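You operate a simulated robot arm through the tools that you are given. There is no shell and no other tool. Be economical: measure what you need, move in short steps, check, and stop when the job is done.

The job below is to be done with a simulated robot arm. You get a single attempt, and the scene is never put back.

JOB
Finish taping the clamped core all round and stand it in the grey tray.
Fine: turn the hand wheel, swing the green arm out, loosen the blue lever.
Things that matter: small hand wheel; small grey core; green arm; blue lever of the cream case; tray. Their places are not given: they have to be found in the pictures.

Only the result counts: the job must be done as asked and must still hold three seconds after the hand-in. Knocking over, shifting, dropping, spilling or breaking anything else fails it.

ROBOT AND FRAMES
A 6-joint arm with a two-finger parallel gripper, fixed in place. Base frame: the origin is at the foot of the arm, x ahead of it, y to its left, z up. Readings come in m, rad, newtons and seconds.
Its first joint turns from -1.152 to 1.152 rad. Payload 2.9 kg.
The TCP is the grasp point between the finger pads, 0.03 m short of the fingertips. In the tool frame z runs along the fingers and y along their closing line. Largest opening 0.11 m; finger width 0.02, thickness 0.01; the body of the gripper, 0.048 by 0.112 m, starts 0.055 m behind the TCP.
Orientation is told as [roll, pitch, yaw] about the base's x, y, z axes, in that order, counted from this pose: with the fingers straight down and closing along the base's y, the tool's x points along the base's -x, its y along +y and its z along -z.

CONTROLS
- The arm moves only by the tool servo_tool. Its argument "deltas" is a list of rows, each a list of 3 entries, a list of its own where there are three numbers: the closure in counts, from 0 (fully open) to 255 (shut), then the shift along the tool's x, y, z in m, then the turn, a rotation vector about the tool's x, y, z in rad. In form: [[fingers, [tx, ty, tz], [wx, wy, wz]], ...]. A call has 1 to 10 rows; each row shifts and turns the commanded pose from where the row before left it, along the tool's axes as they then stand. Rows are played at 5 a second. More than 0.05 m and 0.15 rad between two rows, or a gripper value outside its range, and nothing of the call is played. A pose out of reach is approached as far as the arm can. The call stops where the force on the tool passes 70 N (or 10 N more than at its start, if that is more) or the arm is blocked; 0.2 s more then pass. Each finger travels about 0.108 m/s and halts on what it meets, pressing with about 38 N; the grip force reading is that of the motor and also rises with nothing between the fingers. The clock runs only during rows and for 0.2 s after the last one: add rows that do not move to give the fingers time. The reply holds the time, the measured pose of the TCP, the force on the tool along the base axes, the opening and the grip force, in the units named above and with some noise.
- Cameras (640 x 400 px; columns grow to the right, rows downward): "scene" is fixed at [0.0846, 0.4415, 1.3948]; the picture's right is [-0.76, -0.66, 0.00], its down [-0.32, 0.37, -0.87] and it looks along [0.57, -0.66, -0.50] (base axes); focal length 353 px, centre (320, 200). "wrist" rides on the gripper at [0.072, 0.017, -0.103] in the tool frame; the picture's right is [-0.23, 0.97, 0.00], its down [-0.76, -0.18, -0.62] and it looks along [-0.61, -0.14, 0.78] (tool axes); focal length 222 px, centre (320, 200).
- snapshot(camera): a new picture of that camera. It takes no simulated time.
- probe_pixels(camera, pixels): for up to 12 pixels [column, row] of the newest picture of that camera ("zoom" is the newest enlarged one), the place [x, y, z] in the base frame of the surface seen there, good to about 0.002 m, but the place of the scene camera against the robot may be out by one fixed shift of up to 0.012 m in any direction. It takes no simulated time.
- zoom(camera, box): a new picture of the part [left, top, right, bottom] of that camera's present view, enlarged. It takes no simulated time.
- job_done(): hands the job in; it is judged then, once.

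Keep the steps short. Do not move on a guess: measure, check each grasp and each placing, and mend mistakes. In all there are 80 turns and 34 pictures (those below and enlarged ones count). Leave the gripper open and the arm clear of the work at the hand-in unless told otherwise, and finish with a single line.

The tools are called after "Call:" as a command line: name --argument value ..., lists and objects as JSON in quotes. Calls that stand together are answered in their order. servo_tool: Moves the arm, as the interface text tells. Its arguments: {"type":"object","properties":{"deltas":{"type":"array","items":{"type":"array"}}},"required":["deltas"]} The other tools are called the same way: snapshot (camera) takes a picture; probe_pixels (camera, pixels) gives the place of the surface under pixels of a picture; zoom (camera, box) takes an enlarged picture of a part of a camera's view; job_done () hands the job in.

At the start:

```text
time_s: 0.0
eef_pos: [0.3909, -0.0015, 1.0714]
ee_rot: [0.001, 0.0, 0.0]
force: [0.2, 0.1, -1.0]
gripper_width: 0.1098
grip_force: 0.1
```

scene: 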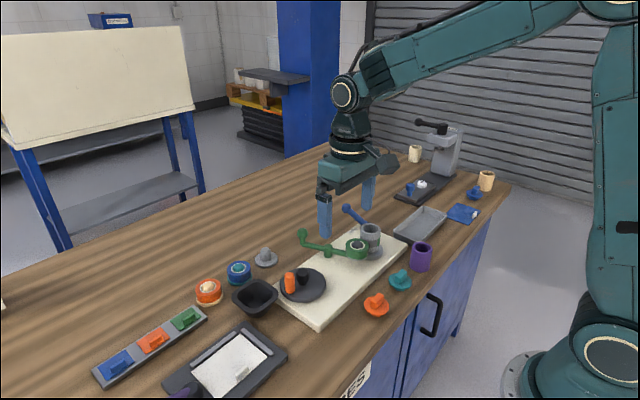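
wrist: 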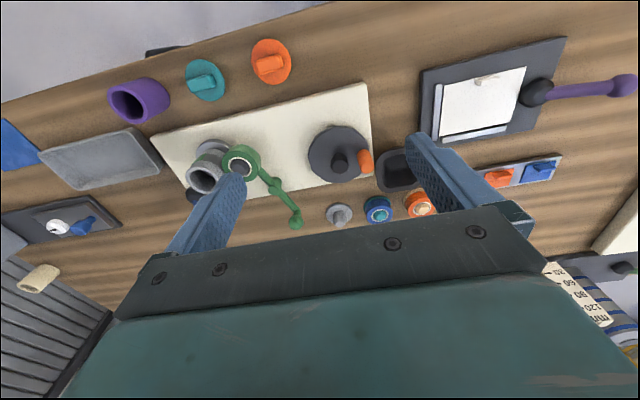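

I see a cream board with a hand wheel (dark disc with orange knob), a green arm on a grey cylinder, and a blue lever. I'll enlarge the scene around it first.

Call:
zoom --camera "scene" --box '[260, 190, 420, 330]'

Call:
zoom --camera "wrist" --box '[140, 70, 400, 240]'

Call:
zoom --camera "scene" --box '[380, 110, 510, 240]'

```text
2.86 times, centred on (340, 260) of scene
```

zoom: 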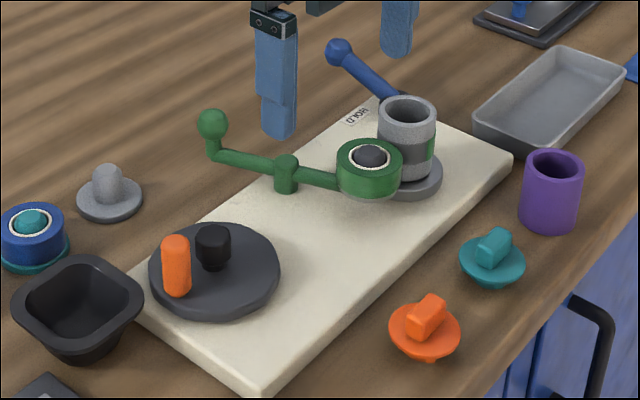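

```text
2.35 times, centred on (270, 155) of wrist
```

zoom: 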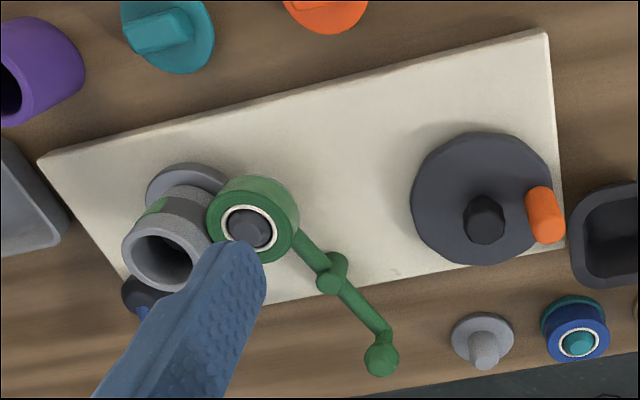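

```text
3.08 times, centred on (445, 175) of scene
```

zoom: 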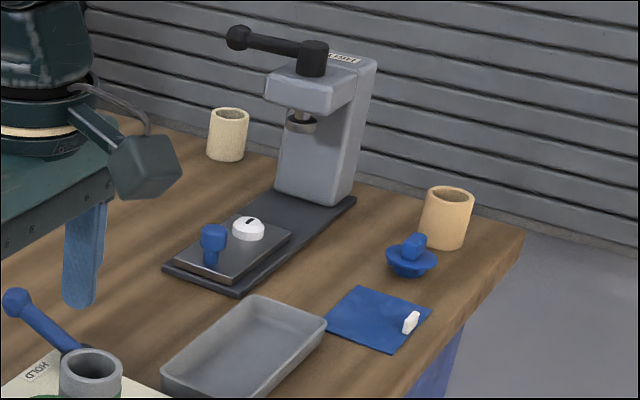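

Next I probe the parts in both pictures to find positions and the scene camera's fixed shift.

Call:
snapshot --camera "wrist"

Call:
probe_pixels --camera "wrist" --pixels '[[364, 153], [367, 166], [338, 155], [340, 170], [320, 140], [239, 162], [275, 181], [296, 218], [208, 161], [204, 190], [365, 85], [155, 137]]'

Call:
zoom --camera "scene" --box '[270, 190, 430, 290]'

Call:
probe_pixels --camera "scene" --pixels '[[303, 233], [331, 250], [357, 242], [346, 210], [358, 218], [290, 275], [303, 271], [312, 288], [370, 228], [345, 262], [317, 327], [420, 225]]'

```text
28 pictures are left
```

wrist: 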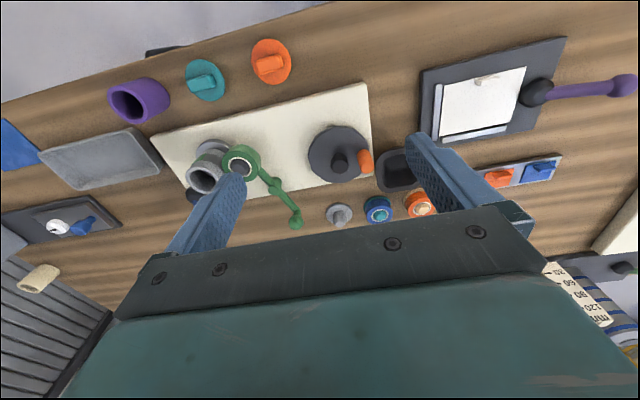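

```text
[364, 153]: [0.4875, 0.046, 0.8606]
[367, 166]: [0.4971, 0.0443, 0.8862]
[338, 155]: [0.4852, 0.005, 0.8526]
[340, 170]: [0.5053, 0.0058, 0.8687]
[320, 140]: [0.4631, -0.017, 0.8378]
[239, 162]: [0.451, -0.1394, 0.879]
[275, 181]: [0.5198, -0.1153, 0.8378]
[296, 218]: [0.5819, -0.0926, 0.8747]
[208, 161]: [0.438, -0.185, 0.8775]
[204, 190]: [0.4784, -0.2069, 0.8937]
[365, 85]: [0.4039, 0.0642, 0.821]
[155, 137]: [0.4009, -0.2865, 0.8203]
```

```text
4.00 times, centred on (350, 240) of scene
```

zoom: 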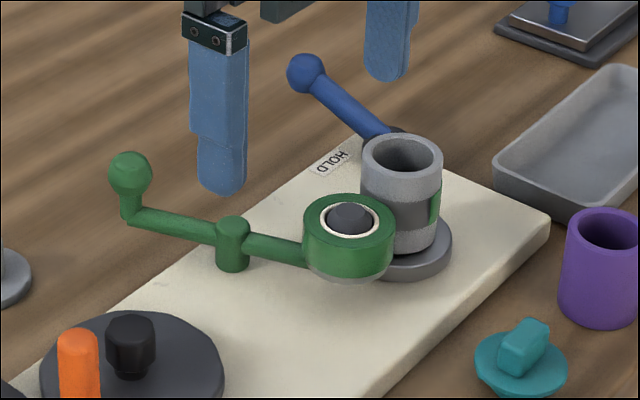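

```text
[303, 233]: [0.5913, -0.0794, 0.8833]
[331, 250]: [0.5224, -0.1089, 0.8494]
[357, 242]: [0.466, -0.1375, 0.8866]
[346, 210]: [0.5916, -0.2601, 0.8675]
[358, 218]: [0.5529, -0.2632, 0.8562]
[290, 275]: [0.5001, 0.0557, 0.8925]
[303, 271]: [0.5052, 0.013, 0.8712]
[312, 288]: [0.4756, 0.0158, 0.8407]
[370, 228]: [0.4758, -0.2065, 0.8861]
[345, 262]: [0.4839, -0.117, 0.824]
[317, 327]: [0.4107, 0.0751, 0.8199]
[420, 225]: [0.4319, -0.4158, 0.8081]
```

Scene camera seems shifted by roughly +1 cm relative to wrist. I'll move the gripper a little higher/back later; first zoom the wrist view for finer probing of wheel and arm.

Call:
zoom --camera "wrist" --box '[290, 110, 400, 200]'

Call:
probe_pixels --camera "scene" --pixels '[[260, 200], [420, 290], [250, 330], [421, 219], [268, 265], [263, 252]]'

Call:
probe_pixels --camera "wrist" --pixels '[[100, 160], [320, 90], [100, 100], [341, 217], [335, 208], [298, 135], [205, 182], [222, 172]]'

```text
4.44 times, centred on (345, 155) of wrist
```

zoom: 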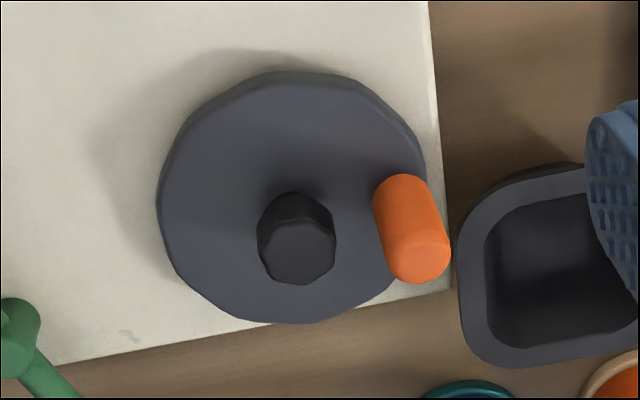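

```text
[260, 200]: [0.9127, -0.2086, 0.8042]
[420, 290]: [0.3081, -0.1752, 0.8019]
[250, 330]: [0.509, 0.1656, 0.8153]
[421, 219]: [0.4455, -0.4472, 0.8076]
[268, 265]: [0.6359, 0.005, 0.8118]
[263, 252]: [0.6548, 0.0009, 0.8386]
```

```text
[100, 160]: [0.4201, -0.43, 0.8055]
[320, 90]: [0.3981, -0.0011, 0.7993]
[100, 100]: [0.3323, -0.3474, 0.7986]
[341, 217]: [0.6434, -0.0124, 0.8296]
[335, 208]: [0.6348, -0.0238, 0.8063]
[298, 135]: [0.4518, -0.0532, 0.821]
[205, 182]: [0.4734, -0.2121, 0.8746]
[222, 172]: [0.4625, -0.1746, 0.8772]
```

I probe the enlarged wheel picture: peg top/base, hub, disc rim.

Call:
probe_pixels --camera "zoom" --pixels '[[418, 262], [440, 255], [400, 270], [385, 200], [298, 255], [265, 250], [332, 250], [165, 200], [290, 80], [290, 315], [390, 290], [600, 160]]'

Call:
probe_pixels --camera "wrist" --pixels '[[418, 140], [236, 180], [240, 155], [234, 166], [245, 176], [251, 165], [229, 152], [192, 182], [220, 178], [205, 168]]'

```text
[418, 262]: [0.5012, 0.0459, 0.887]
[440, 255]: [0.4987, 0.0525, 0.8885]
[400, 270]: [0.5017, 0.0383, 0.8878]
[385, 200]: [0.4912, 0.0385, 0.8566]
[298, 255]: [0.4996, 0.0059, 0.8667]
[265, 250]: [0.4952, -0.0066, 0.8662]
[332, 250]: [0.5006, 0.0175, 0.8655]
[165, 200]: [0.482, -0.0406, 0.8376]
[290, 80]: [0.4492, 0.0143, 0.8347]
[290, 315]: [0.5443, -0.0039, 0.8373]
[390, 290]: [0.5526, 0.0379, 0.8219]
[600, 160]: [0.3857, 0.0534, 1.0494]
```

```text
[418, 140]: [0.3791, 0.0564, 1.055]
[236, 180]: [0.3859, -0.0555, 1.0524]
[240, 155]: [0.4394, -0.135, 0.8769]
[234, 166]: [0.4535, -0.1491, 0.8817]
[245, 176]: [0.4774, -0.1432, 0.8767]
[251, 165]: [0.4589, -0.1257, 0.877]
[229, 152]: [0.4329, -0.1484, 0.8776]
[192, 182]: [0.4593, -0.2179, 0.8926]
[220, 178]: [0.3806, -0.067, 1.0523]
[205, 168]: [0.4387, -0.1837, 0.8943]
```

Wheel: hub ≈ (0.498, 0.006), peg ≈ (0.500, 0.0455), peg top z 0.887, disc top 0.838. Before turning, I move over to look at the core's band close up with the wrist camera, well above everything.

Call:
servo_tool --deltas '[[0, [0.006, -0.042, 0.022], [0, 0, 0]], [0, [0.006, -0.042, 0.022], [0, 0, 0]], [0, [0.006, -0.042, 0.022], [0, 0, 0]], [0, [0.006, -0.042, 0.022], [0, 0, 0]], [0, [0, 0, 0], [0, 0, 0]]]'

Call:
snapshot --camera "wrist"

```text
time_s: 1.2
eef_pos: [0.3663, -0.171, 0.9856]
ee_rot: [-0.001, 0.002, 0.0]
force: [-0.7, -0.6, 0.2]
gripper_width: 0.11
grip_force: 0.1
```

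```text
25 pictures are left
```

wrist: 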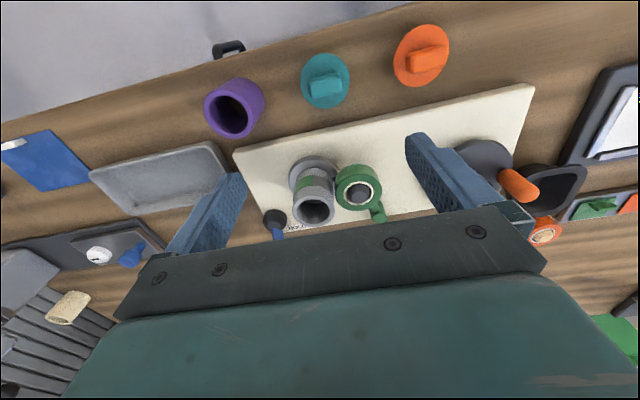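

Call:
zoom --camera "wrist" --box '[255, 140, 405, 240]'

Call:
probe_pixels --camera "zoom" --pixels '[[195, 300], [315, 295], [255, 245], [290, 335], [247, 285], [435, 220], [345, 200], [525, 200], [80, 330], [240, 180], [160, 160], [520, 300]]'

```text
4.00 times, centred on (330, 190) of wrist
```

zoom: 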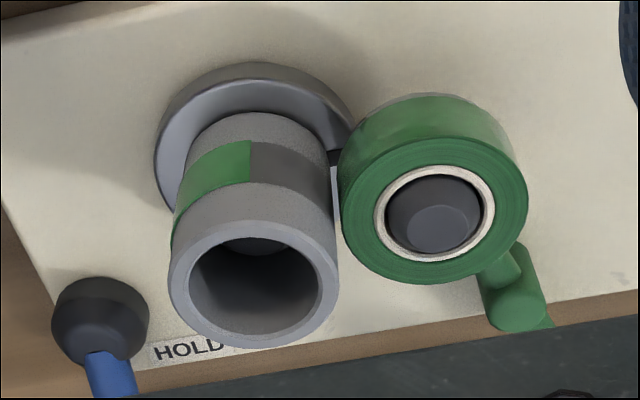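

```text
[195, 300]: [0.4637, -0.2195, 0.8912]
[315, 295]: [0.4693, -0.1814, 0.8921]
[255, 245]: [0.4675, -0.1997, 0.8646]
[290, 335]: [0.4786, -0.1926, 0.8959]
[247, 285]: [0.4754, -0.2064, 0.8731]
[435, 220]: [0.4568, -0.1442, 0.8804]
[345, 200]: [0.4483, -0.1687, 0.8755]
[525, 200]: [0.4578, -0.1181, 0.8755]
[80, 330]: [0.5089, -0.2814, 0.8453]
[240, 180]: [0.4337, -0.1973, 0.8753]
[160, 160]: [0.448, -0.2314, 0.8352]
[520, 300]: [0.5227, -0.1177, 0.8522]
```

The green tape covers the -x/-y side of the core; the part between it and the roll is still bare. Core ≈ (0.459, -0.200), top 0.893. Now I move above the orange peg with a narrowed gripper (tips stay above 0.92).

Call:
servo_tool --deltas '[[172, [-0.0223, 0.0361, 0.005], [0, 0, 0]], [172, [-0.0223, 0.0361, 0.005], [0, 0, 0]], [172, [-0.0223, 0.0361, 0.005], [0, 0, 0]], [172, [-0.0223, 0.0361, 0.005], [0, 0, 0]], [172, [-0.0223, 0.0361, 0.005], [0, 0, 0]], [172, [-0.0223, 0.0361, 0.005], [0, 0, 0]], [172, [0, 0, 0], [0, 0, 0]]]'

Call:
snapshot --camera "wrist"

```text
time_s: 2.8
eef_pos: [0.5001, 0.0462, 0.9533]
ee_rot: [0.0, 0.0, 0.0]
force: [-0.4, 0.3, 0.3]
gripper_width: 0.0358
grip_force: 0.1
```

```text
23 pictures are left
```

wrist: 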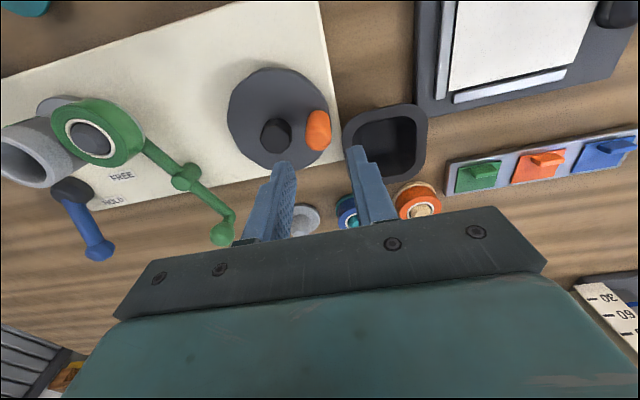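

I see the labels HOLD and FREE near the blue lever: useful later. Now I re-probe peg, hub, and lever from this view.

Call:
probe_pixels --camera "wrist" --pixels '[[317, 142], [308, 141], [327, 141], [317, 150], [275, 138], [277, 75], [230, 115], [70, 188], [98, 250], [118, 175], [118, 201], [222, 235]]'

Call:
zoom --camera "wrist" --box '[0, 80, 250, 270]'

```text
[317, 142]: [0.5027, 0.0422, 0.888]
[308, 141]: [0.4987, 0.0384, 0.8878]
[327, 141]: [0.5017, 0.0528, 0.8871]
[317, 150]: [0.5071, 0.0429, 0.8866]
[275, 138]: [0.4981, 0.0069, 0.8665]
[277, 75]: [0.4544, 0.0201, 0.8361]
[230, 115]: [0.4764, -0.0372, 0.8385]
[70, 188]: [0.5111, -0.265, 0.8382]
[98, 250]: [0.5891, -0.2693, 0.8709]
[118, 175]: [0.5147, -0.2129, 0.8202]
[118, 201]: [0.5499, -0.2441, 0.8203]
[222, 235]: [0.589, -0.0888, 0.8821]
```

```text
2.11 times, centred on (125, 175) of wrist
```

zoom: 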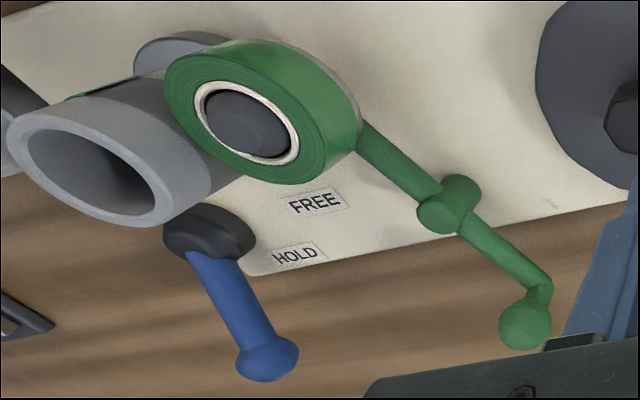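

Peg centre ≈ (0.501, 0.0455). I go straight down to TCP z 0.900 and close on it.

Call:
servo_tool --deltas '[[172, [0, -0.0007, 0.027], [0, 0, 0]], [172, [0, 0, 0.027], [0, 0, 0]], [172, [0, 0, 0], [0, 0, 0]], [255, [0, 0, 0], [0, 0, 0]], [255, [0, 0, 0], [0, 0, 0]]]'

```text
time_s: 4.0
eef_pos: [0.5018, 0.0443, 0.9]
ee_rot: [-0.001, 0.001, -0.001]
force: [-0.2, -6.1, -1.1]
gripper_width: 0.0205
grip_force: 45.1
```

Gripped: the peg is 20 mm wide. Now a small trial turn of about 20° clockwise (peg from +y toward +x), then I check the forces.

Call:
servo_tool --deltas '[[255, [-0.0067, -0.0011, 0], [0, 0, 0]], [255, [-0.0063, -0.0023, 0], [0, 0, 0]], [255, [0, 0, 0], [0, 0, 0]]]'

Call:
snapshot --camera "wrist"

```text
time_s: 4.8
eef_pos: [0.5136, 0.0425, 0.8985]
ee_rot: [0.002, 0.003, 0.002]
force: [-0.9, 0.8, -4.8]
gripper_width: 0.0207
grip_force: 44.7
```

```text
21 pictures are left
```

wrist: 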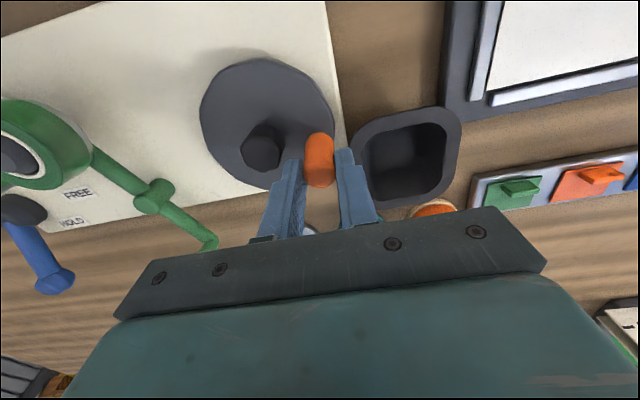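

The wheel turns lightly with the peg. I check the core band in the scene view.

Call:
zoom --camera "scene" --box '[290, 200, 420, 290]'

```text
4.44 times, centred on (355, 245) of scene
```

zoom: 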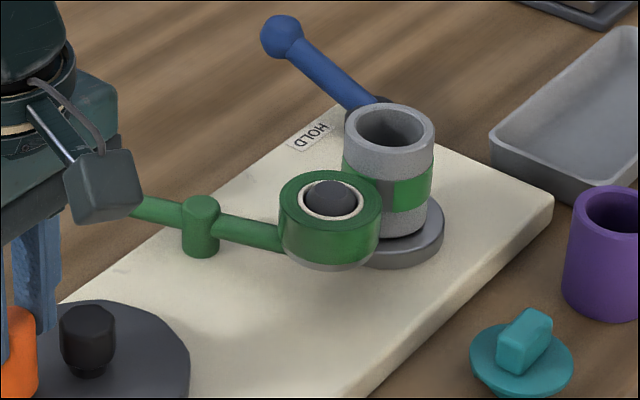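

Green moved toward the roll, and fresh tape appears behind the roll: clockwise is right. Continue about 40° more along the circle.

Call:
servo_tool --deltas '[[255, [-0.0061, -0.0032, 0], [0, 0, 0]], [255, [-0.0054, -0.0043, 0], [0, 0, 0]], [255, [-0.0046, -0.0052, 0], [0, 0, 0]], [255, [-0.0037, -0.0058, 0], [0, 0, 0]], [255, [0, 0, 0], [0, 0, 0]]]'

Call:
zoom --camera "scene" --box '[290, 200, 420, 290]'

```text
time_s: 6.0
eef_pos: [0.5355, 0.0231, 0.8993]
ee_rot: [0.0, -0.006, -0.001]
force: [22.0, 11.3, -21.0]
gripper_width: 0.0207
grip_force: 44.7
```

```text
4.44 times, centred on (355, 245) of scene
```

zoom: 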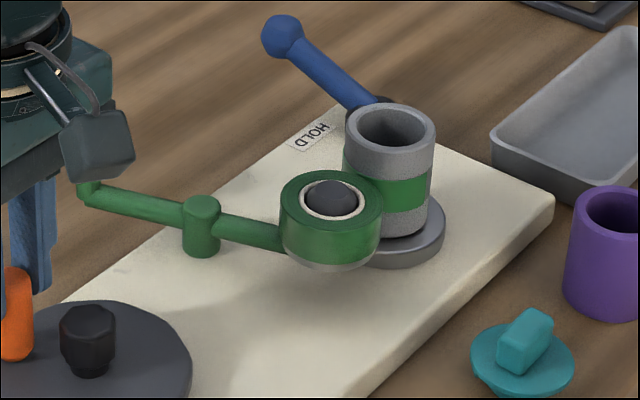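

Right edge of the core is still bare, so nearly a whole turn is needed. Refitting the circle through the measured points gives centre (0.5013, 0.0045), radius 0.040. I continue on that circle to about -28°.

Call:
servo_tool --deltas '[[255, [-0.0049, -0.005, 0], [0, 0, 0]], [255, [-0.002, -0.0067, 0], [0, 0, 0]], [255, [-0.0009, -0.0069, 0], [0, 0, 0]], [255, [0.0004, -0.007, 0], [0, 0, 0]], [255, [0.0016, -0.0068, 0], [0, 0, 0]], [255, [0.0027, -0.0064, 0], [0, 0, 0]], [255, [0, 0, 0], [0, 0, 0]]]'

```text
time_s: 7.6
eef_pos: [0.5364, -0.0143, 0.9006]
ee_rot: [0.0, 0.003, 0.001]
force: [-7.4, 5.5, 2.2]
gripper_width: 0.0209
grip_force: 45.5
```

Forces are low; I go on to about -118°.

Call:
servo_tool --deltas '[[255, [0.0038, -0.0058, 0], [0, 0, 0]], [255, [0.0047, -0.0051, 0], [0, 0, 0]], [255, [0.0056, -0.0042, 0], [0, 0, 0]], [255, [0.0062, -0.0032, 0], [0, 0, 0]], [255, [0.0067, -0.002, 0], [0, 0, 0]], [255, [0.0069, -0.0009, 0], [0, 0, 0]], [255, [0.007, 0.0004, 0], [0, 0, 0]], [255, [0.0068, 0.0016, 0], [0, 0, 0]], [255, [0.0064, 0.0027, 0], [0, 0, 0]], [255, [0, 0, 0], [0, 0, 0]]]'

Call:
zoom --camera "scene" --box '[250, 190, 430, 320]'

```text
time_s: 9.8
eef_pos: [0.4839, -0.032, 0.8998]
ee_rot: [0.002, -0.002, 0.0]
force: [9.1, 12.8, -8.4]
gripper_width: 0.0214
grip_force: 44.9
```

```text
3.08 times, centred on (340, 255) of scene
```

zoom: 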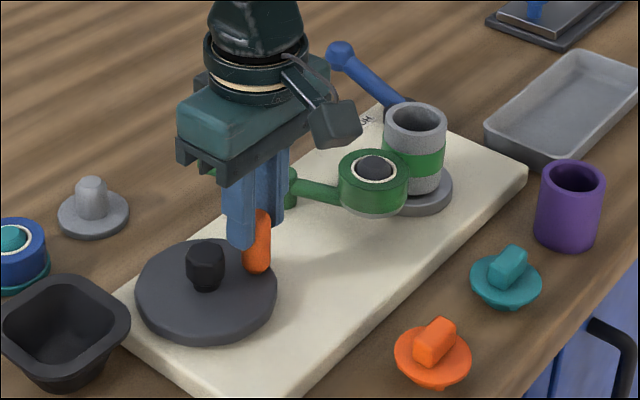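

All visible band is green; the hidden side is unknown, so I complete the full turn: to -208° now.

Call:
servo_tool --deltas '[[255, [0.0058, 0.0038, 0], [0, 0, 0]], [255, [0.0051, 0.0047, 0], [0, 0, 0]], [255, [0.0042, 0.0056, 0], [0, 0, 0]], [255, [0.0032, 0.0062, 0], [0, 0, 0]], [255, [0.002, 0.0067, 0], [0, 0, 0]], [255, [0.0009, 0.0069, 0], [0, 0, 0]], [255, [-0.0004, 0.007, 0], [0, 0, 0]], [255, [-0.0016, 0.0068, 0], [0, 0, 0]], [255, [-0.0027, 0.0064, 0], [0, 0, 0]], [255, [0, 0, 0], [0, 0, 0]]]'

Call:
zoom --camera "scene" --box '[310, 200, 410, 270]'

```text
time_s: 12.0
eef_pos: [0.4655, 0.0233, 0.8999]
ee_rot: [0.0, 0.005, 0.004]
force: [-10.7, 3.7, 18.3]
gripper_width: 0.021
grip_force: 44.6
```

```text
5.71 times, centred on (360, 235) of scene
```

zoom: 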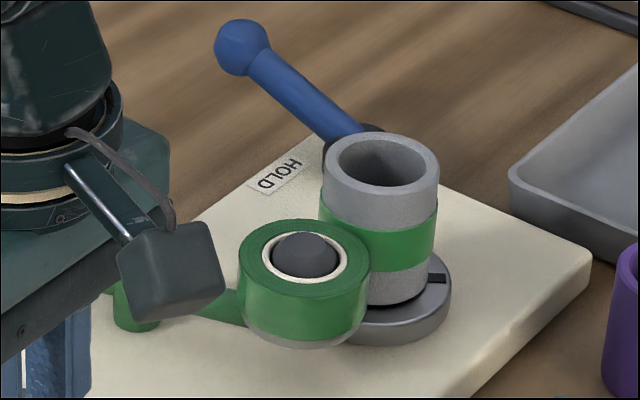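

The base mark and band motion show the core turns twice as fast as the wheel, so it has done well over one turn (~586°). I open, rise straight up, then move over the green arm to measure it.

Call:
servo_tool --deltas '[[172, [0, 0, 0], [0, 0, 0]], [172, [0, 0, 0], [0, 0, 0]], [172, [0, 0, -0.04], [0, 0, 0]], [172, [0, 0, -0.04], [0, 0, 0]], [172, [0.005, -0.041, 0], [0, 0, 0]], [172, [0.005, -0.041, 0], [0, 0, 0]], [172, [0.005, -0.041, 0], [0, 0, 0]], [172, [0, 0, 0], [0, 0, 0]]]'

Call:
snapshot --camera "wrist"

Call:
zoom --camera "wrist" --box '[200, 100, 420, 250]'

```text
time_s: 13.8
eef_pos: [0.4515, -0.0997, 0.9789]
ee_rot: [0.0, 0.001, 0.001]
force: [0.3, 0.4, 0.5]
gripper_width: 0.0359
grip_force: 0.1
```

```text
16 pictures are left
```

wrist: 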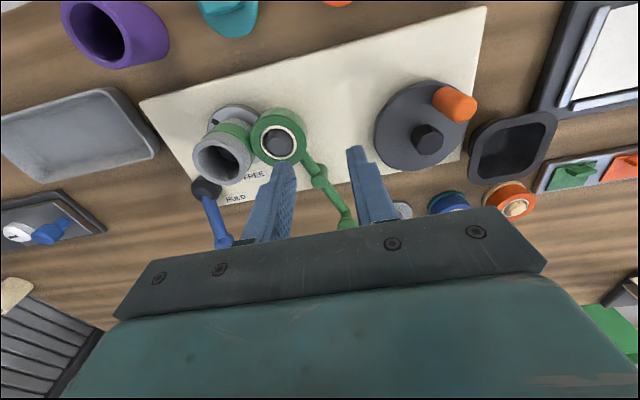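

```text
2.67 times, centred on (310, 175) of wrist
```

zoom: 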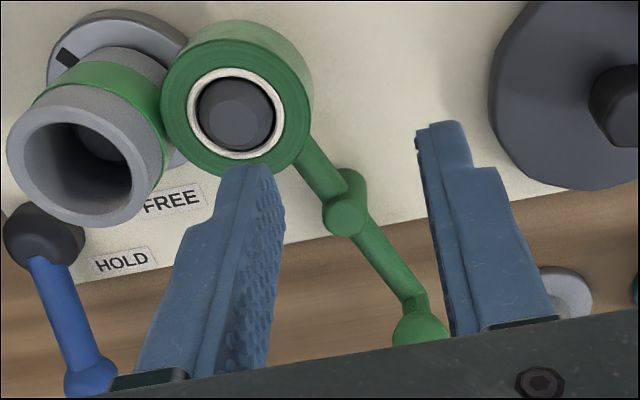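

I probe post, ball, arm bar, roll, lever and labels in the enlarged picture.

Call:
probe_pixels --camera "zoom" --pixels '[[345, 215], [420, 328], [400, 335], [440, 330], [405, 285], [320, 170], [45, 235], [70, 310], [90, 375], [235, 108], [172, 200], [122, 262]]'

Call:
probe_pixels --camera "scene" --pixels '[[303, 232], [303, 238], [299, 234], [307, 234], [305, 243], [346, 208], [349, 212], [343, 209], [366, 221]]'

```text
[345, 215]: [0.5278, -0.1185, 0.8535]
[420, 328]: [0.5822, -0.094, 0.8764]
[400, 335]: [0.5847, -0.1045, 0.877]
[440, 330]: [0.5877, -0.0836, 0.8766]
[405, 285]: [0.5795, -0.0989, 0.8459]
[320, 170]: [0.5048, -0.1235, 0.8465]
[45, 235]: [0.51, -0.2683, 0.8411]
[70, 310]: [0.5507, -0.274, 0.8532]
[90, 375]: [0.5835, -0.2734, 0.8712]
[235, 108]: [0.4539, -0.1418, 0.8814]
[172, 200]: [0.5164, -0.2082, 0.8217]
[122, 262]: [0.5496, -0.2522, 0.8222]
```

```text
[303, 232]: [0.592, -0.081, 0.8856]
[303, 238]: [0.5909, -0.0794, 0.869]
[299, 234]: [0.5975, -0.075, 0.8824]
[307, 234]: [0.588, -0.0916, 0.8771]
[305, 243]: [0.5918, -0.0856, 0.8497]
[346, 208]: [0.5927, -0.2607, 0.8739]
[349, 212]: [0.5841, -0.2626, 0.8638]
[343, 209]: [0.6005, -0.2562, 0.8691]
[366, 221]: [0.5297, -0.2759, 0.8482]
```

Ball centre ≈ (0.589, -0.0945, 0.875), pivot ≈ (0.5255, -0.117). I move above the ball, descend to TCP z 0.890 and close on it.

Call:
servo_tool --deltas '[[139, [-0.0458, 0.0017, 0.006], [0, 0, 0]], [139, [-0.0458, 0.0017, 0.006], [0, 0, 0]], [139, [-0.0458, 0.0017, 0.006], [0, 0, 0]], [139, [0, 0, 0.035], [0, 0, 0]], [139, [0, 0, 0.036], [0, 0, 0]], [139, [0, 0, 0], [0, 0, 0]], [255, [0, 0, 0], [0, 0, 0]], [255, [0, 0, 0], [0, 0, 0]]]'

```text
time_s: 15.6
eef_pos: [0.5884, -0.0959, 0.8903]
ee_rot: [0.0, 0.0, -0.001]
force: [2.8, -5.0, -5.7]
gripper_width: 0.0295
grip_force: 45.5
```

Gripped (29.5 mm). Now swing clockwise 20° (ball toward -y, roll away from the core) and check.

Call:
servo_tool --deltas '[[255, [-0.0018, -0.0057, 0], [0, 0, 0]], [255, [-0.0012, -0.0057, 0], [0, 0, 0]], [255, [-0.0007, -0.0058, 0], [0, 0, 0]], [255, [-0.0002, -0.0059, 0], [0, 0, 0]], [255, [0, 0, 0], [0, 0, 0]]]'

Call:
zoom --camera "scene" --box '[270, 190, 430, 290]'

```text
time_s: 16.8
eef_pos: [0.592, -0.1184, 0.8904]
ee_rot: [0.0, 0.001, 0.001]
force: [5.0, 8.0, -3.8]
gripper_width: 0.0293
grip_force: 45.1
```

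```text
4.00 times, centred on (350, 240) of scene
```

zoom: 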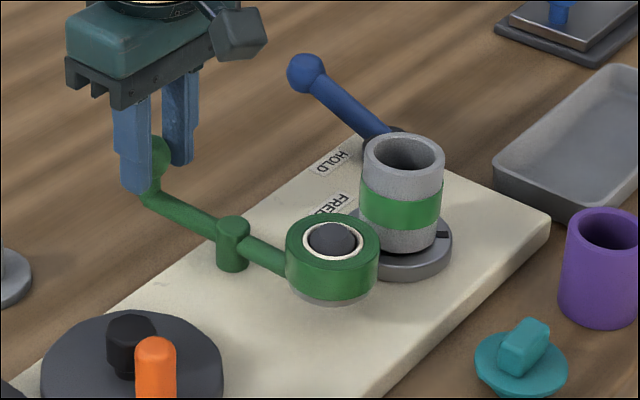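

The roll has left the core, forces small, and the band looks green. I swing ~35° further.

Call:
servo_tool --deltas '[[255, [0.0006, -0.0082, 0], [0, 0, 0]], [255, [0.0015, -0.0081, 0], [0, 0, 0]], [255, [0.0026, -0.0078, 0], [0, 0, 0]], [255, [0.0035, -0.0075, 0], [0, 0, 0]], [255, [0.0043, -0.0069, 0], [0, 0, 0]], [255, [0, 0, 0], [0, 0, 0]]]'

```text
time_s: 18.2
eef_pos: [0.5838, -0.1508, 0.8914]
ee_rot: [0.001, -0.009, 0.016]
force: [33.7, 31.1, -7.8]
gripper_width: 0.0293
grip_force: 44.7
```

The arm met its stop (force rises at ≈50° swing). I release, rise, and move back to a viewing spot over the lever side.

Call:
servo_tool --deltas '[[110, [0, 0, 0], [0, 0, 0]], [110, [0, 0, 0], [0, 0, 0]], [110, [0, 0, -0.045], [0, 0, 0]], [110, [0, 0, -0.045], [0, 0, 0]], [110, [0.0475, -0.01, 0], [0, 0, 0]], [110, [0.0475, -0.01, 0], [0, 0, 0]], [110, [0.0475, -0.01, 0], [0, 0, 0]], [110, [0, -0.04, 0], [0, 0, 0]], [110, [0, 0, 0], [0, 0, 0]]]'

Call:
snapshot --camera "wrist"

Call:
zoom --camera "wrist" --box '[250, 120, 410, 220]'

```text
time_s: 20.2
eef_pos: [0.4363, -0.2271, 0.9826]
ee_rot: [0.001, -0.001, -0.001]
force: [0.4, -0.4, 0.1]
gripper_width: 0.0626
grip_force: 0.1
```

```text
13 pictures are left
```

wrist: 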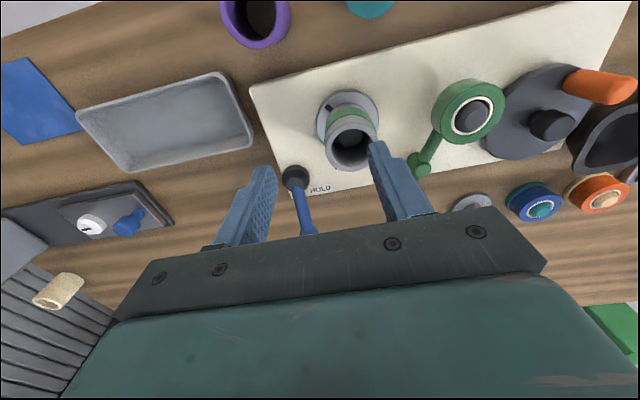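

```text
4.00 times, centred on (330, 170) of wrist
```

zoom: 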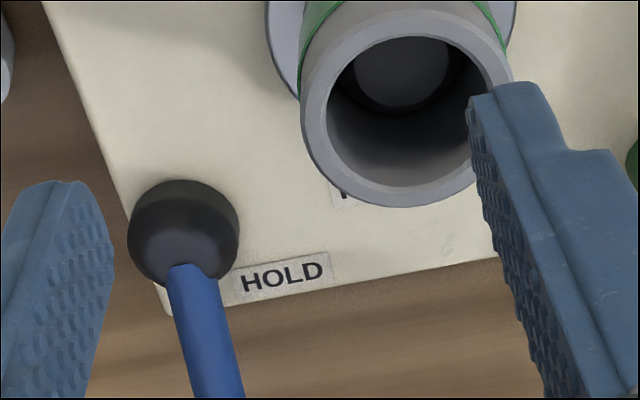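

The arm is out and clear. I probe hub, lever, core rim here and the tray.

Call:
probe_pixels --camera "zoom" --pixels '[[183, 215], [145, 235], [230, 235], [205, 340], [215, 395], [312, 110], [490, 60], [400, 195], [400, 18], [285, 275]]'

Call:
probe_pixels --camera "wrist" --pixels '[[77, 114], [125, 170], [253, 141], [217, 74], [165, 120], [140, 110], [200, 135], [309, 227], [349, 108], [325, 110], [110, 145], [185, 90]]'

```text
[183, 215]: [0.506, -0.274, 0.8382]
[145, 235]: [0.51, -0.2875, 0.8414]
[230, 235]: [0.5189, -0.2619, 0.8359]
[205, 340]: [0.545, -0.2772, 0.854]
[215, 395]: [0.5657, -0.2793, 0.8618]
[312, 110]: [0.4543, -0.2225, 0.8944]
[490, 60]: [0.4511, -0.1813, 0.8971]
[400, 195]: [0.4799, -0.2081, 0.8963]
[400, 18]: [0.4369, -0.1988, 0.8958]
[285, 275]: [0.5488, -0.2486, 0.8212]
```

```text
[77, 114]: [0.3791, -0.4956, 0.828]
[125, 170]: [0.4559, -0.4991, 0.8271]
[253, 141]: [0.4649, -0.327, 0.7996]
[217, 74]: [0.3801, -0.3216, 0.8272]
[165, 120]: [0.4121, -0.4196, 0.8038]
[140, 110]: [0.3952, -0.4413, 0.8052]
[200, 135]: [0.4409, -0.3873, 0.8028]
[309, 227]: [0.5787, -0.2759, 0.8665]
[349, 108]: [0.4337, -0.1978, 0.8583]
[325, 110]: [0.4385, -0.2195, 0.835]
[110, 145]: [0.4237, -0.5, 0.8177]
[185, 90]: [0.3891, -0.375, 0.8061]
```

Core centre (0.459, -0.2015), top 0.8955; tray centre (0.42, -0.41), floor 0.804. Lever knob ≈ (0.590, -0.274), hub ≈ (0.510, -0.2745). I move over the knob, descend to TCP z 0.88 and close.

Call:
servo_tool --deltas '[[110, [-0.0384, -0.0117, 0], [0, 0, 0]], [110, [-0.0384, -0.0117, 0], [0, 0, 0]], [110, [-0.0384, -0.0117, 0], [0, 0, 0]], [110, [-0.0384, -0.0118, 0], [0, 0, 0]], [110, [0, 0, 0.035], [0, 0, 0]], [110, [0, 0, 0.035], [0, 0, 0]], [110, [0, 0, 0.032], [0, 0, 0]], [110, [0, 0, 0], [0, 0, 0]], [255, [0, 0, 0], [0, 0, 0]], [255, [0, 0, 0], [0, 0, 0]]]'

```text
time_s: 22.4
eef_pos: [0.5922, -0.2744, 0.8788]
ee_rot: [-0.001, -0.002, 0.001]
force: [1.8, -6.2, -4.7]
gripper_width: 0.0291
grip_force: 44.7
```

Gripped the knob (29 mm). Now I turn the lever counter-clockwise toward FREE, with the tool yawing along: first 0.3 rad.

Call:
servo_tool --deltas '[[255, [0.0004, 0.0081, 0], [0, 0, -0.1]], [255, [0.0004, 0.0081, 0], [0, 0, -0.1]], [255, [0.0004, 0.0081, 0], [0, 0, -0.1]], [255, [0, 0, 0], [0, 0, 0]]]'

```text
time_s: 23.4
eef_pos: [0.5866, -0.251, 0.8784]
ee_rot: [0.001, 0.002, 0.299]
force: [-13.1, -9.9, -3.0]
gripper_width: 0.0292
grip_force: 44.7
```

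Moves freely; small inward pull, so I tighten the radius slightly and go 0.5 rad more.

Call:
servo_tool --deltas '[[255, [0.0012, 0.0081, 0], [0, 0, -0.1]], [255, [0.0008, 0.0081, 0], [0, 0, -0.1]], [255, [0.0006, 0.0081, 0], [0, 0, -0.1]], [255, [0.0004, 0.0081, 0], [0, 0, -0.1]], [255, [0.0004, 0.0081, 0], [0, 0, -0.1]], [255, [0, 0, 0], [0, 0, 0]]]'

Call:
zoom --camera "scene" --box '[270, 170, 430, 290]'

```text
time_s: 24.8
eef_pos: [0.5636, -0.2194, 0.8782]
ee_rot: [0.0, 0.005, 0.791]
force: [-17.9, -25.5, -10.0]
gripper_width: 0.0294
grip_force: 44.8
```

```text
3.33 times, centred on (350, 230) of scene
```

zoom: 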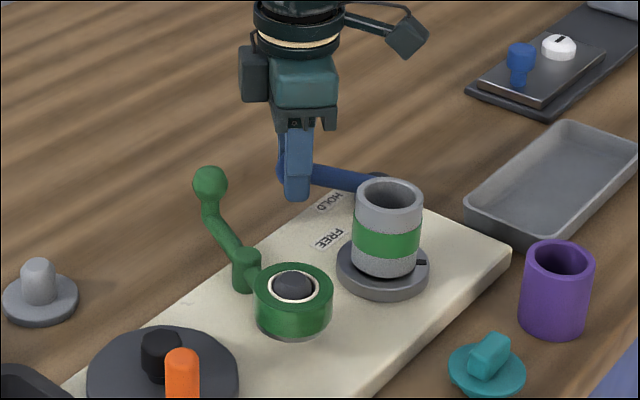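

Lever at ~46°, pull inward: radius is smaller. I correct inward by 4 mm and go 0.3 rad further, watching for the stop.

Call:
servo_tool --deltas '[[255, [0.003, 0.0075, 0], [0, 0, -0.1]], [255, [0.0015, 0.0075, 0], [0, 0, -0.1]], [255, [0.0008, 0.0075, 0], [0, 0, -0.1]], [255, [0, 0, 0], [0, 0, 0]]]'

```text
time_s: 25.8
eef_pos: [0.5458, -0.21, 0.8785]
ee_rot: [-0.005, 0.0, 1.099]
force: [8.5, -29.9, -22.4]
gripper_width: 0.0294
grip_force: 45.1
```

Resistance is growing at ~61°. I nudge 0.15 rad further to see whether that is the stop.

Call:
servo_tool --deltas '[[255, [0.0025, 0.004, 0], [0, 0, -0.05]], [255, [0.001, 0.004, 0], [0, 0, -0.05]], [255, [0.0004, 0.004, 0], [0, 0, -0.05]], [255, [0, 0, 0], [0, 0, 0]]]'

```text
time_s: 26.5
eef_pos: [0.5454, -0.2074, 0.8819]
ee_rot: [-0.042, 0.001, 1.22]
force: [15.6, -6.6, -14.3]
gripper_width: 0.0295
grip_force: 45.4
stopped in row 3: the force on the tool passed its limit (the readings are from after the stop); the commanded pose is now the measured one
```

Firm stop at ~62°, i.e. FREE. I open slightly, rise, then unwind the yaw.

Call:
servo_tool --deltas '[[139, [0, 0, 0], [0, 0, 0]], [139, [0, 0, 0], [0, 0, 0]], [139, [0, 0, -0.02], [0, 0, 0]], [139, [0, 0, -0.04], [0, 0, 0]], [139, [0, 0, -0.045], [0, 0, 0]], [139, [0, 0, 0], [0, 0, 0.14]], [139, [0, 0, 0], [0, 0, 0.14]], [139, [0, 0, 0], [0, 0, 0.14]], [139, [0, 0, 0], [0, 0, 0.14]], [139, [0, 0, 0], [0, 0, 0.14]]]'

Call:
servo_tool --deltas '[[139, [0, 0, 0], [0, 0, 0.14]], [139, [0, 0, 0], [0, 0, 0.14]], [139, [0, 0, 0], [0, 0, 0.14]], [139, [0, 0, 0], [0, 0, 0.1]], [139, [0, 0, 0], [-0.042, 0, 0]], [139, [0, 0, 0], [0, 0, 0]]]'

Call:
zoom --camera "scene" --box '[310, 170, 470, 290]'

```text
time_s: 28.7
eef_pos: [0.5396, -0.2065, 0.9881]
ee_rot: [-0.029, -0.024, 0.517]
force: [0.0, -0.3, -0.5]
gripper_width: 0.0502
grip_force: 0.0
```

```text
time_s: 30.1
eef_pos: [0.5401, -0.2066, 0.9878]
ee_rot: [0.029, -0.035, -0.001]
force: [0.2, -0.1, -0.3]
gripper_width: 0.0501
grip_force: 0.0
```

```text
3.33 times, centred on (390, 230) of scene
```

zoom: 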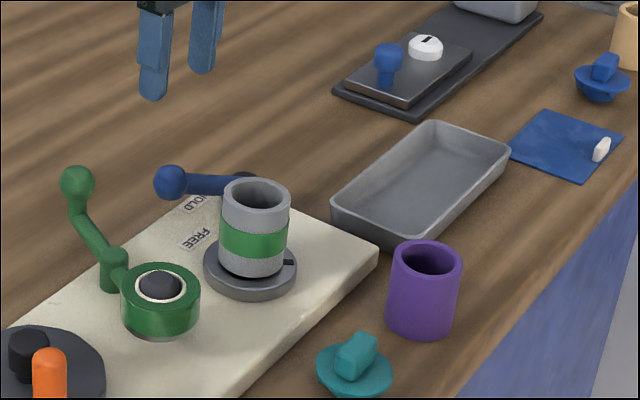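

I probe the lever knob, hub, FREE label and core in this enlarged view to confirm the lever angle.

Call:
probe_pixels --camera "zoom" --pixels '[[170, 180], [205, 184], [243, 176], [196, 238], [256, 205], [240, 250], [80, 185], [160, 285]]'

Call:
servo_tool --deltas '[[139, [0, 0, 0], [0.029, 0.035, 0]], [139, [0.04, 0, 0], [0, 0, 0]], [139, [0.04, 0, 0], [0, 0, 0]], [139, [0.04, 0, 0], [0, 0, 0]], [139, [0, 0, 0], [0, 0, 0]]]'

Call:
snapshot --camera "wrist"

```text
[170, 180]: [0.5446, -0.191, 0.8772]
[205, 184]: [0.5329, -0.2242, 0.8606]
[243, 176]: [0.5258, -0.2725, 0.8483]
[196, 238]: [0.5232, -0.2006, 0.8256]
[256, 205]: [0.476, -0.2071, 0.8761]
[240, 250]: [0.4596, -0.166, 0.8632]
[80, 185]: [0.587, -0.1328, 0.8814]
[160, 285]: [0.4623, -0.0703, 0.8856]
```

```text
time_s: 31.3
eef_pos: [0.4211, -0.2067, 0.989]
ee_rot: [0.003, 0.001, 0.001]
force: [0.1, -0.5, 0.0]
gripper_width: 0.0499
grip_force: 0.0
```

```text
9 pictures are left
```

wrist: 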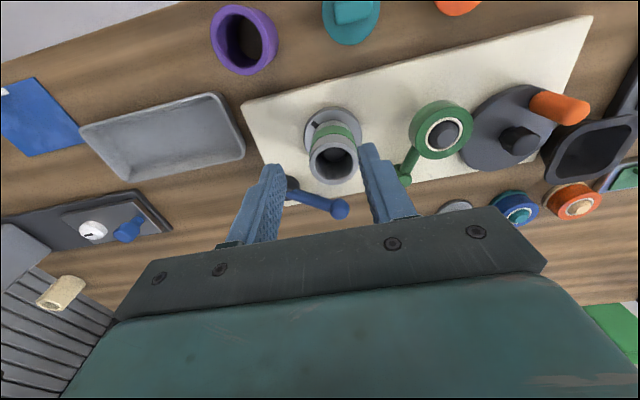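

The lever stays at FREE (~62°). I re-check the core's rim in this view before gripping.

Call:
zoom --camera "wrist" --box '[290, 95, 380, 195]'

Call:
probe_pixels --camera "wrist" --pixels '[[311, 160], [356, 153], [335, 182], [331, 140], [333, 128], [318, 135]]'

```text
4.00 times, centred on (335, 145) of wrist
```

zoom: 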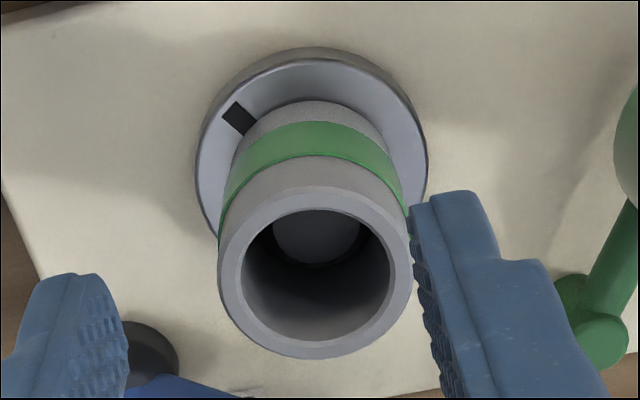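

```text
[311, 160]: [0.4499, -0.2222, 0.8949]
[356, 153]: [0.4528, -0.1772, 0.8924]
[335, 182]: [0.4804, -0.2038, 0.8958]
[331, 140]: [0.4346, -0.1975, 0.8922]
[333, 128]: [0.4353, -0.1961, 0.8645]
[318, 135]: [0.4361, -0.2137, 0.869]
```

Centre ≈ (0.458, -0.200). I go above it with 62 mm opening, descend to TCP z 0.898 and close.

Call:
servo_tool --deltas '[[110, [-0.037, 0.006, 0], [0, 0, 0]], [110, [0, 0, 0], [0, 0, 0]], [110, [0, 0, 0.04], [0, 0, 0]], [110, [0, 0, 0.03], [0, 0, 0]], [110, [0, 0, 0.021], [0, 0, 0]], [110, [0, 0, 0], [0, 0, 0]], [255, [0, 0, 0], [0, 0, 0]], [255, [0, 0, 0], [0, 0, 0]]]'

```text
time_s: 33.1
eef_pos: [0.4565, -0.2009, 0.8974]
ee_rot: [0.001, 0.001, 0.0]
force: [0.3, 0.0, -0.3]
gripper_width: 0.0457
grip_force: 38.5
```

Gripped at 45.7 mm with no side force. I lift slowly straight up.

Call:
servo_tool --deltas '[[255, [0, 0, -0.01], [0, 0, 0]], [255, [0, 0, -0.015], [0, 0, 0]], [255, [0, 0, -0.025], [0, 0, 0]], [255, [0, 0, -0.035], [0, 0, 0]], [255, [0, 0, 0], [0, 0, 0]]]'

Call:
zoom --camera "scene" --box '[310, 130, 470, 270]'

```text
time_s: 34.3
eef_pos: [0.4555, -0.2009, 0.982]
ee_rot: [0.001, 0.002, 0.0]
force: [0.1, 0.0, -0.6]
gripper_width: 0.0455
grip_force: 37.9
```

```text
2.86 times, centred on (390, 200) of scene
```

zoom: 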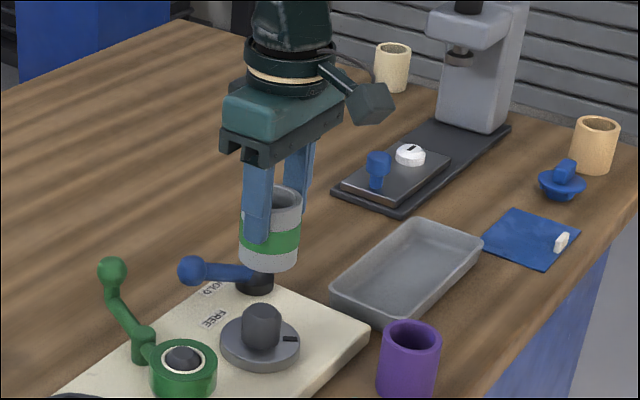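

Core lifted cleanly, band green. I carry it over the tray centre (0.42, -0.41) at this height and look down.

Call:
servo_tool --deltas '[[255, [0.0071, -0.0418, 0], [0, 0, 0]], [255, [0.0071, -0.0418, 0], [0, 0, 0]], [255, [0.0071, -0.0418, 0], [0, 0, 0]], [255, [0.0071, -0.0418, 0], [0, 0, 0]], [255, [0.0071, -0.0418, 0], [0, 0, 0]], [255, [0, 0, 0], [0, 0, 0]]]'

Call:
snapshot --camera "wrist"

Call:
probe_pixels --camera "scene" --pixels '[[420, 225], [410, 228], [430, 220], [394, 236], [416, 245], [446, 215], [424, 206]]'

```text
time_s: 35.7
eef_pos: [0.4218, -0.4097, 0.9804]
ee_rot: [0.001, 0.001, 0.001]
force: [-0.4, -0.2, -1.2]
gripper_width: 0.0455
grip_force: 37.9
```

```text
6 pictures are left
```

wrist: 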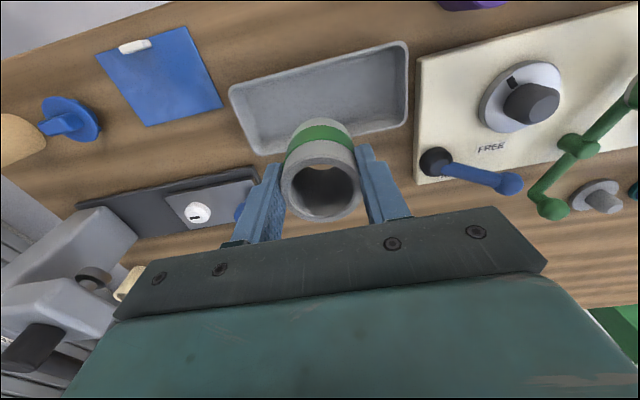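

```text
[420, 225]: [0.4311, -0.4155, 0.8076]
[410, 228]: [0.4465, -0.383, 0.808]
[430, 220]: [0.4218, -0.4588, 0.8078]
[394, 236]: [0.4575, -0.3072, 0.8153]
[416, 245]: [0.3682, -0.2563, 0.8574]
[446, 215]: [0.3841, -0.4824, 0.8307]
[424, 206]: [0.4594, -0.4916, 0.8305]
```

I verify the tray rim corners in this view.

Call:
probe_pixels --camera "wrist" --pixels '[[230, 89], [403, 43], [406, 120], [256, 153], [275, 110], [380, 85], [320, 105], [248, 115]]'

```text
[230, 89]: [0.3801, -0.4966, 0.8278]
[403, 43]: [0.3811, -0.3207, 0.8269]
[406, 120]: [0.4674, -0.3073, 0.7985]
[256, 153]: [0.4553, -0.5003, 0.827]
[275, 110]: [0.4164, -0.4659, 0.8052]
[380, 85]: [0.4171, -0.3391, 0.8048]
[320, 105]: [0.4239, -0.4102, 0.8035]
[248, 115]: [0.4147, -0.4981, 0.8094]
```

Tray centre (0.419, -0.409), floor 0.804. I descend to TCP z ≈ 0.872.

Call:
servo_tool --deltas '[[255, [0.002, 0, 0.035], [0, 0, 0]], [255, [0, 0, 0.035], [0, 0, 0]], [255, [0, 0, 0.025], [0, 0, 0]], [255, [0, 0, 0.012], [0, 0, 0]], [255, [0, 0, 0], [0, 0, 0]]]'

Call:
servo_tool --deltas '[[255, [0, 0, 0.002], [0, 0, 0]], [255, [0, 0, 0.002], [0, 0, 0]], [255, [0, 0, 0], [0, 0, 0]]]'

```text
time_s: 36.9
eef_pos: [0.4206, -0.4106, 0.8738]
ee_rot: [0.002, 0.0, -0.001]
force: [0.6, -0.5, -0.1]
gripper_width: 0.0454
grip_force: 38.1
```

```text
time_s: 37.7
eef_pos: [0.4208, -0.4097, 0.8707]
ee_rot: [0.002, 0.0, 0.001]
force: [-0.8, -0.5, -1.0]
gripper_width: 0.0454
grip_force: 37.6
```

No contact yet; another small lowering in 1.5 mm steps.

Call:
servo_tool --deltas '[[255, [0, 0, 0.0015], [0, 0, 0]], [255, [0, 0, 0.0015], [0, 0, 0]], [255, [0, 0, 0], [0, 0, 0]]]'

```text
time_s: 38.5
eef_pos: [0.4195, -0.4094, 0.8664]
ee_rot: [0.002, 0.0, 0.0]
force: [-0.2, -0.7, -0.8]
gripper_width: 0.0455
grip_force: 37.7
```

Call:
servo_tool --deltas '[[255, [0, 0, 0.0015], [0, 0, 0]], [255, [0, 0, 0.001], [0, 0, 0]], [255, [0, 0, 0], [0, 0, 0]]]'

Call:
zoom --camera "scene" --box '[370, 160, 470, 250]'

```text
time_s: 39.3
eef_pos: [0.4191, -0.4096, 0.8667]
ee_rot: [0.001, 0.0, 0.0]
force: [-3.6, 4.6, 15.2]
gripper_width: 0.0452
grip_force: 38.0
```

```text
4.44 times, centred on (420, 205) of scene
```

zoom: 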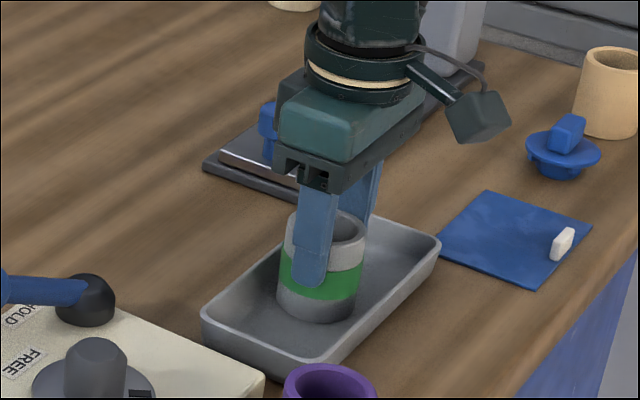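

Contact at 15 N, standing on the tray floor. I relieve slightly, open, and rise straight up and back.

Call:
servo_tool --deltas '[[255, [0, 0, -0.001], [0, 0, 0]], [220, [0, 0, 0], [0, 0, 0]], [92, [0, 0, 0], [0, 0, 0]], [92, [0, 0, 0], [0, 0, 0]], [92, [0, 0, -0.025], [0, 0, 0]], [92, [0, 0, -0.04], [0, 0, 0]], [92, [0, 0, -0.045], [0, 0, 0]], [0, [0.03, 0.03, -0.02], [0, 0, 0]], [0, [0.03, 0.03, 0], [0, 0, 0]], [0, [0, 0, 0], [0, 0, 0]]]'

Call:
snapshot --camera "wrist"

Call:
snapshot --camera "scene"

```text
time_s: 41.5
eef_pos: [0.3587, -0.3496, 0.9952]
ee_rot: [0.0, 0.001, -0.001]
force: [-1.0, 0.4, 0.5]
gripper_width: 0.1097
grip_force: 0.0
```

```text
4 pictures are left
```

wrist: 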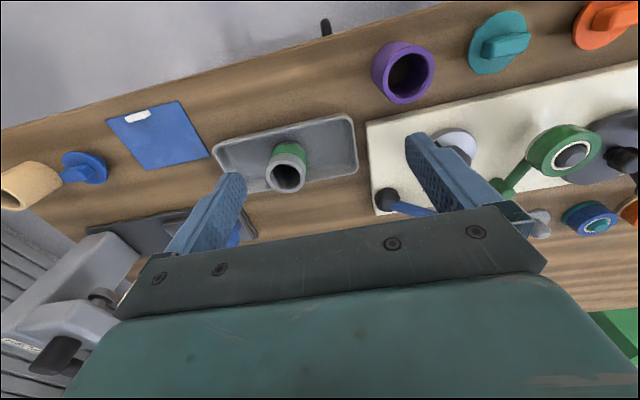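

```text
3 pictures are left
```

scene: 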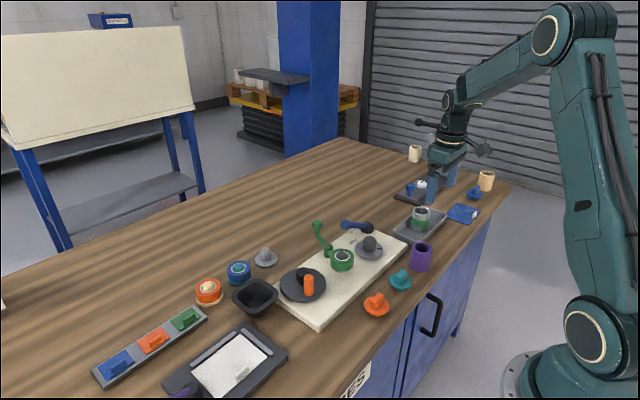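

The core stands upright in the tray, and every side I could see of it is taped. The turn count covers the hidden side. The arm is clear, the gripper is open, and the other items are where they were. Handing in.

Call:
job_done

```text
The job is handed in.
```

The core was taped through more than a full turn, with the far side judged from the turn rather than seen, and it now stands upright in the grey tray; the green arm is swung out, the blue lever is at FREE, and the job is handed in.
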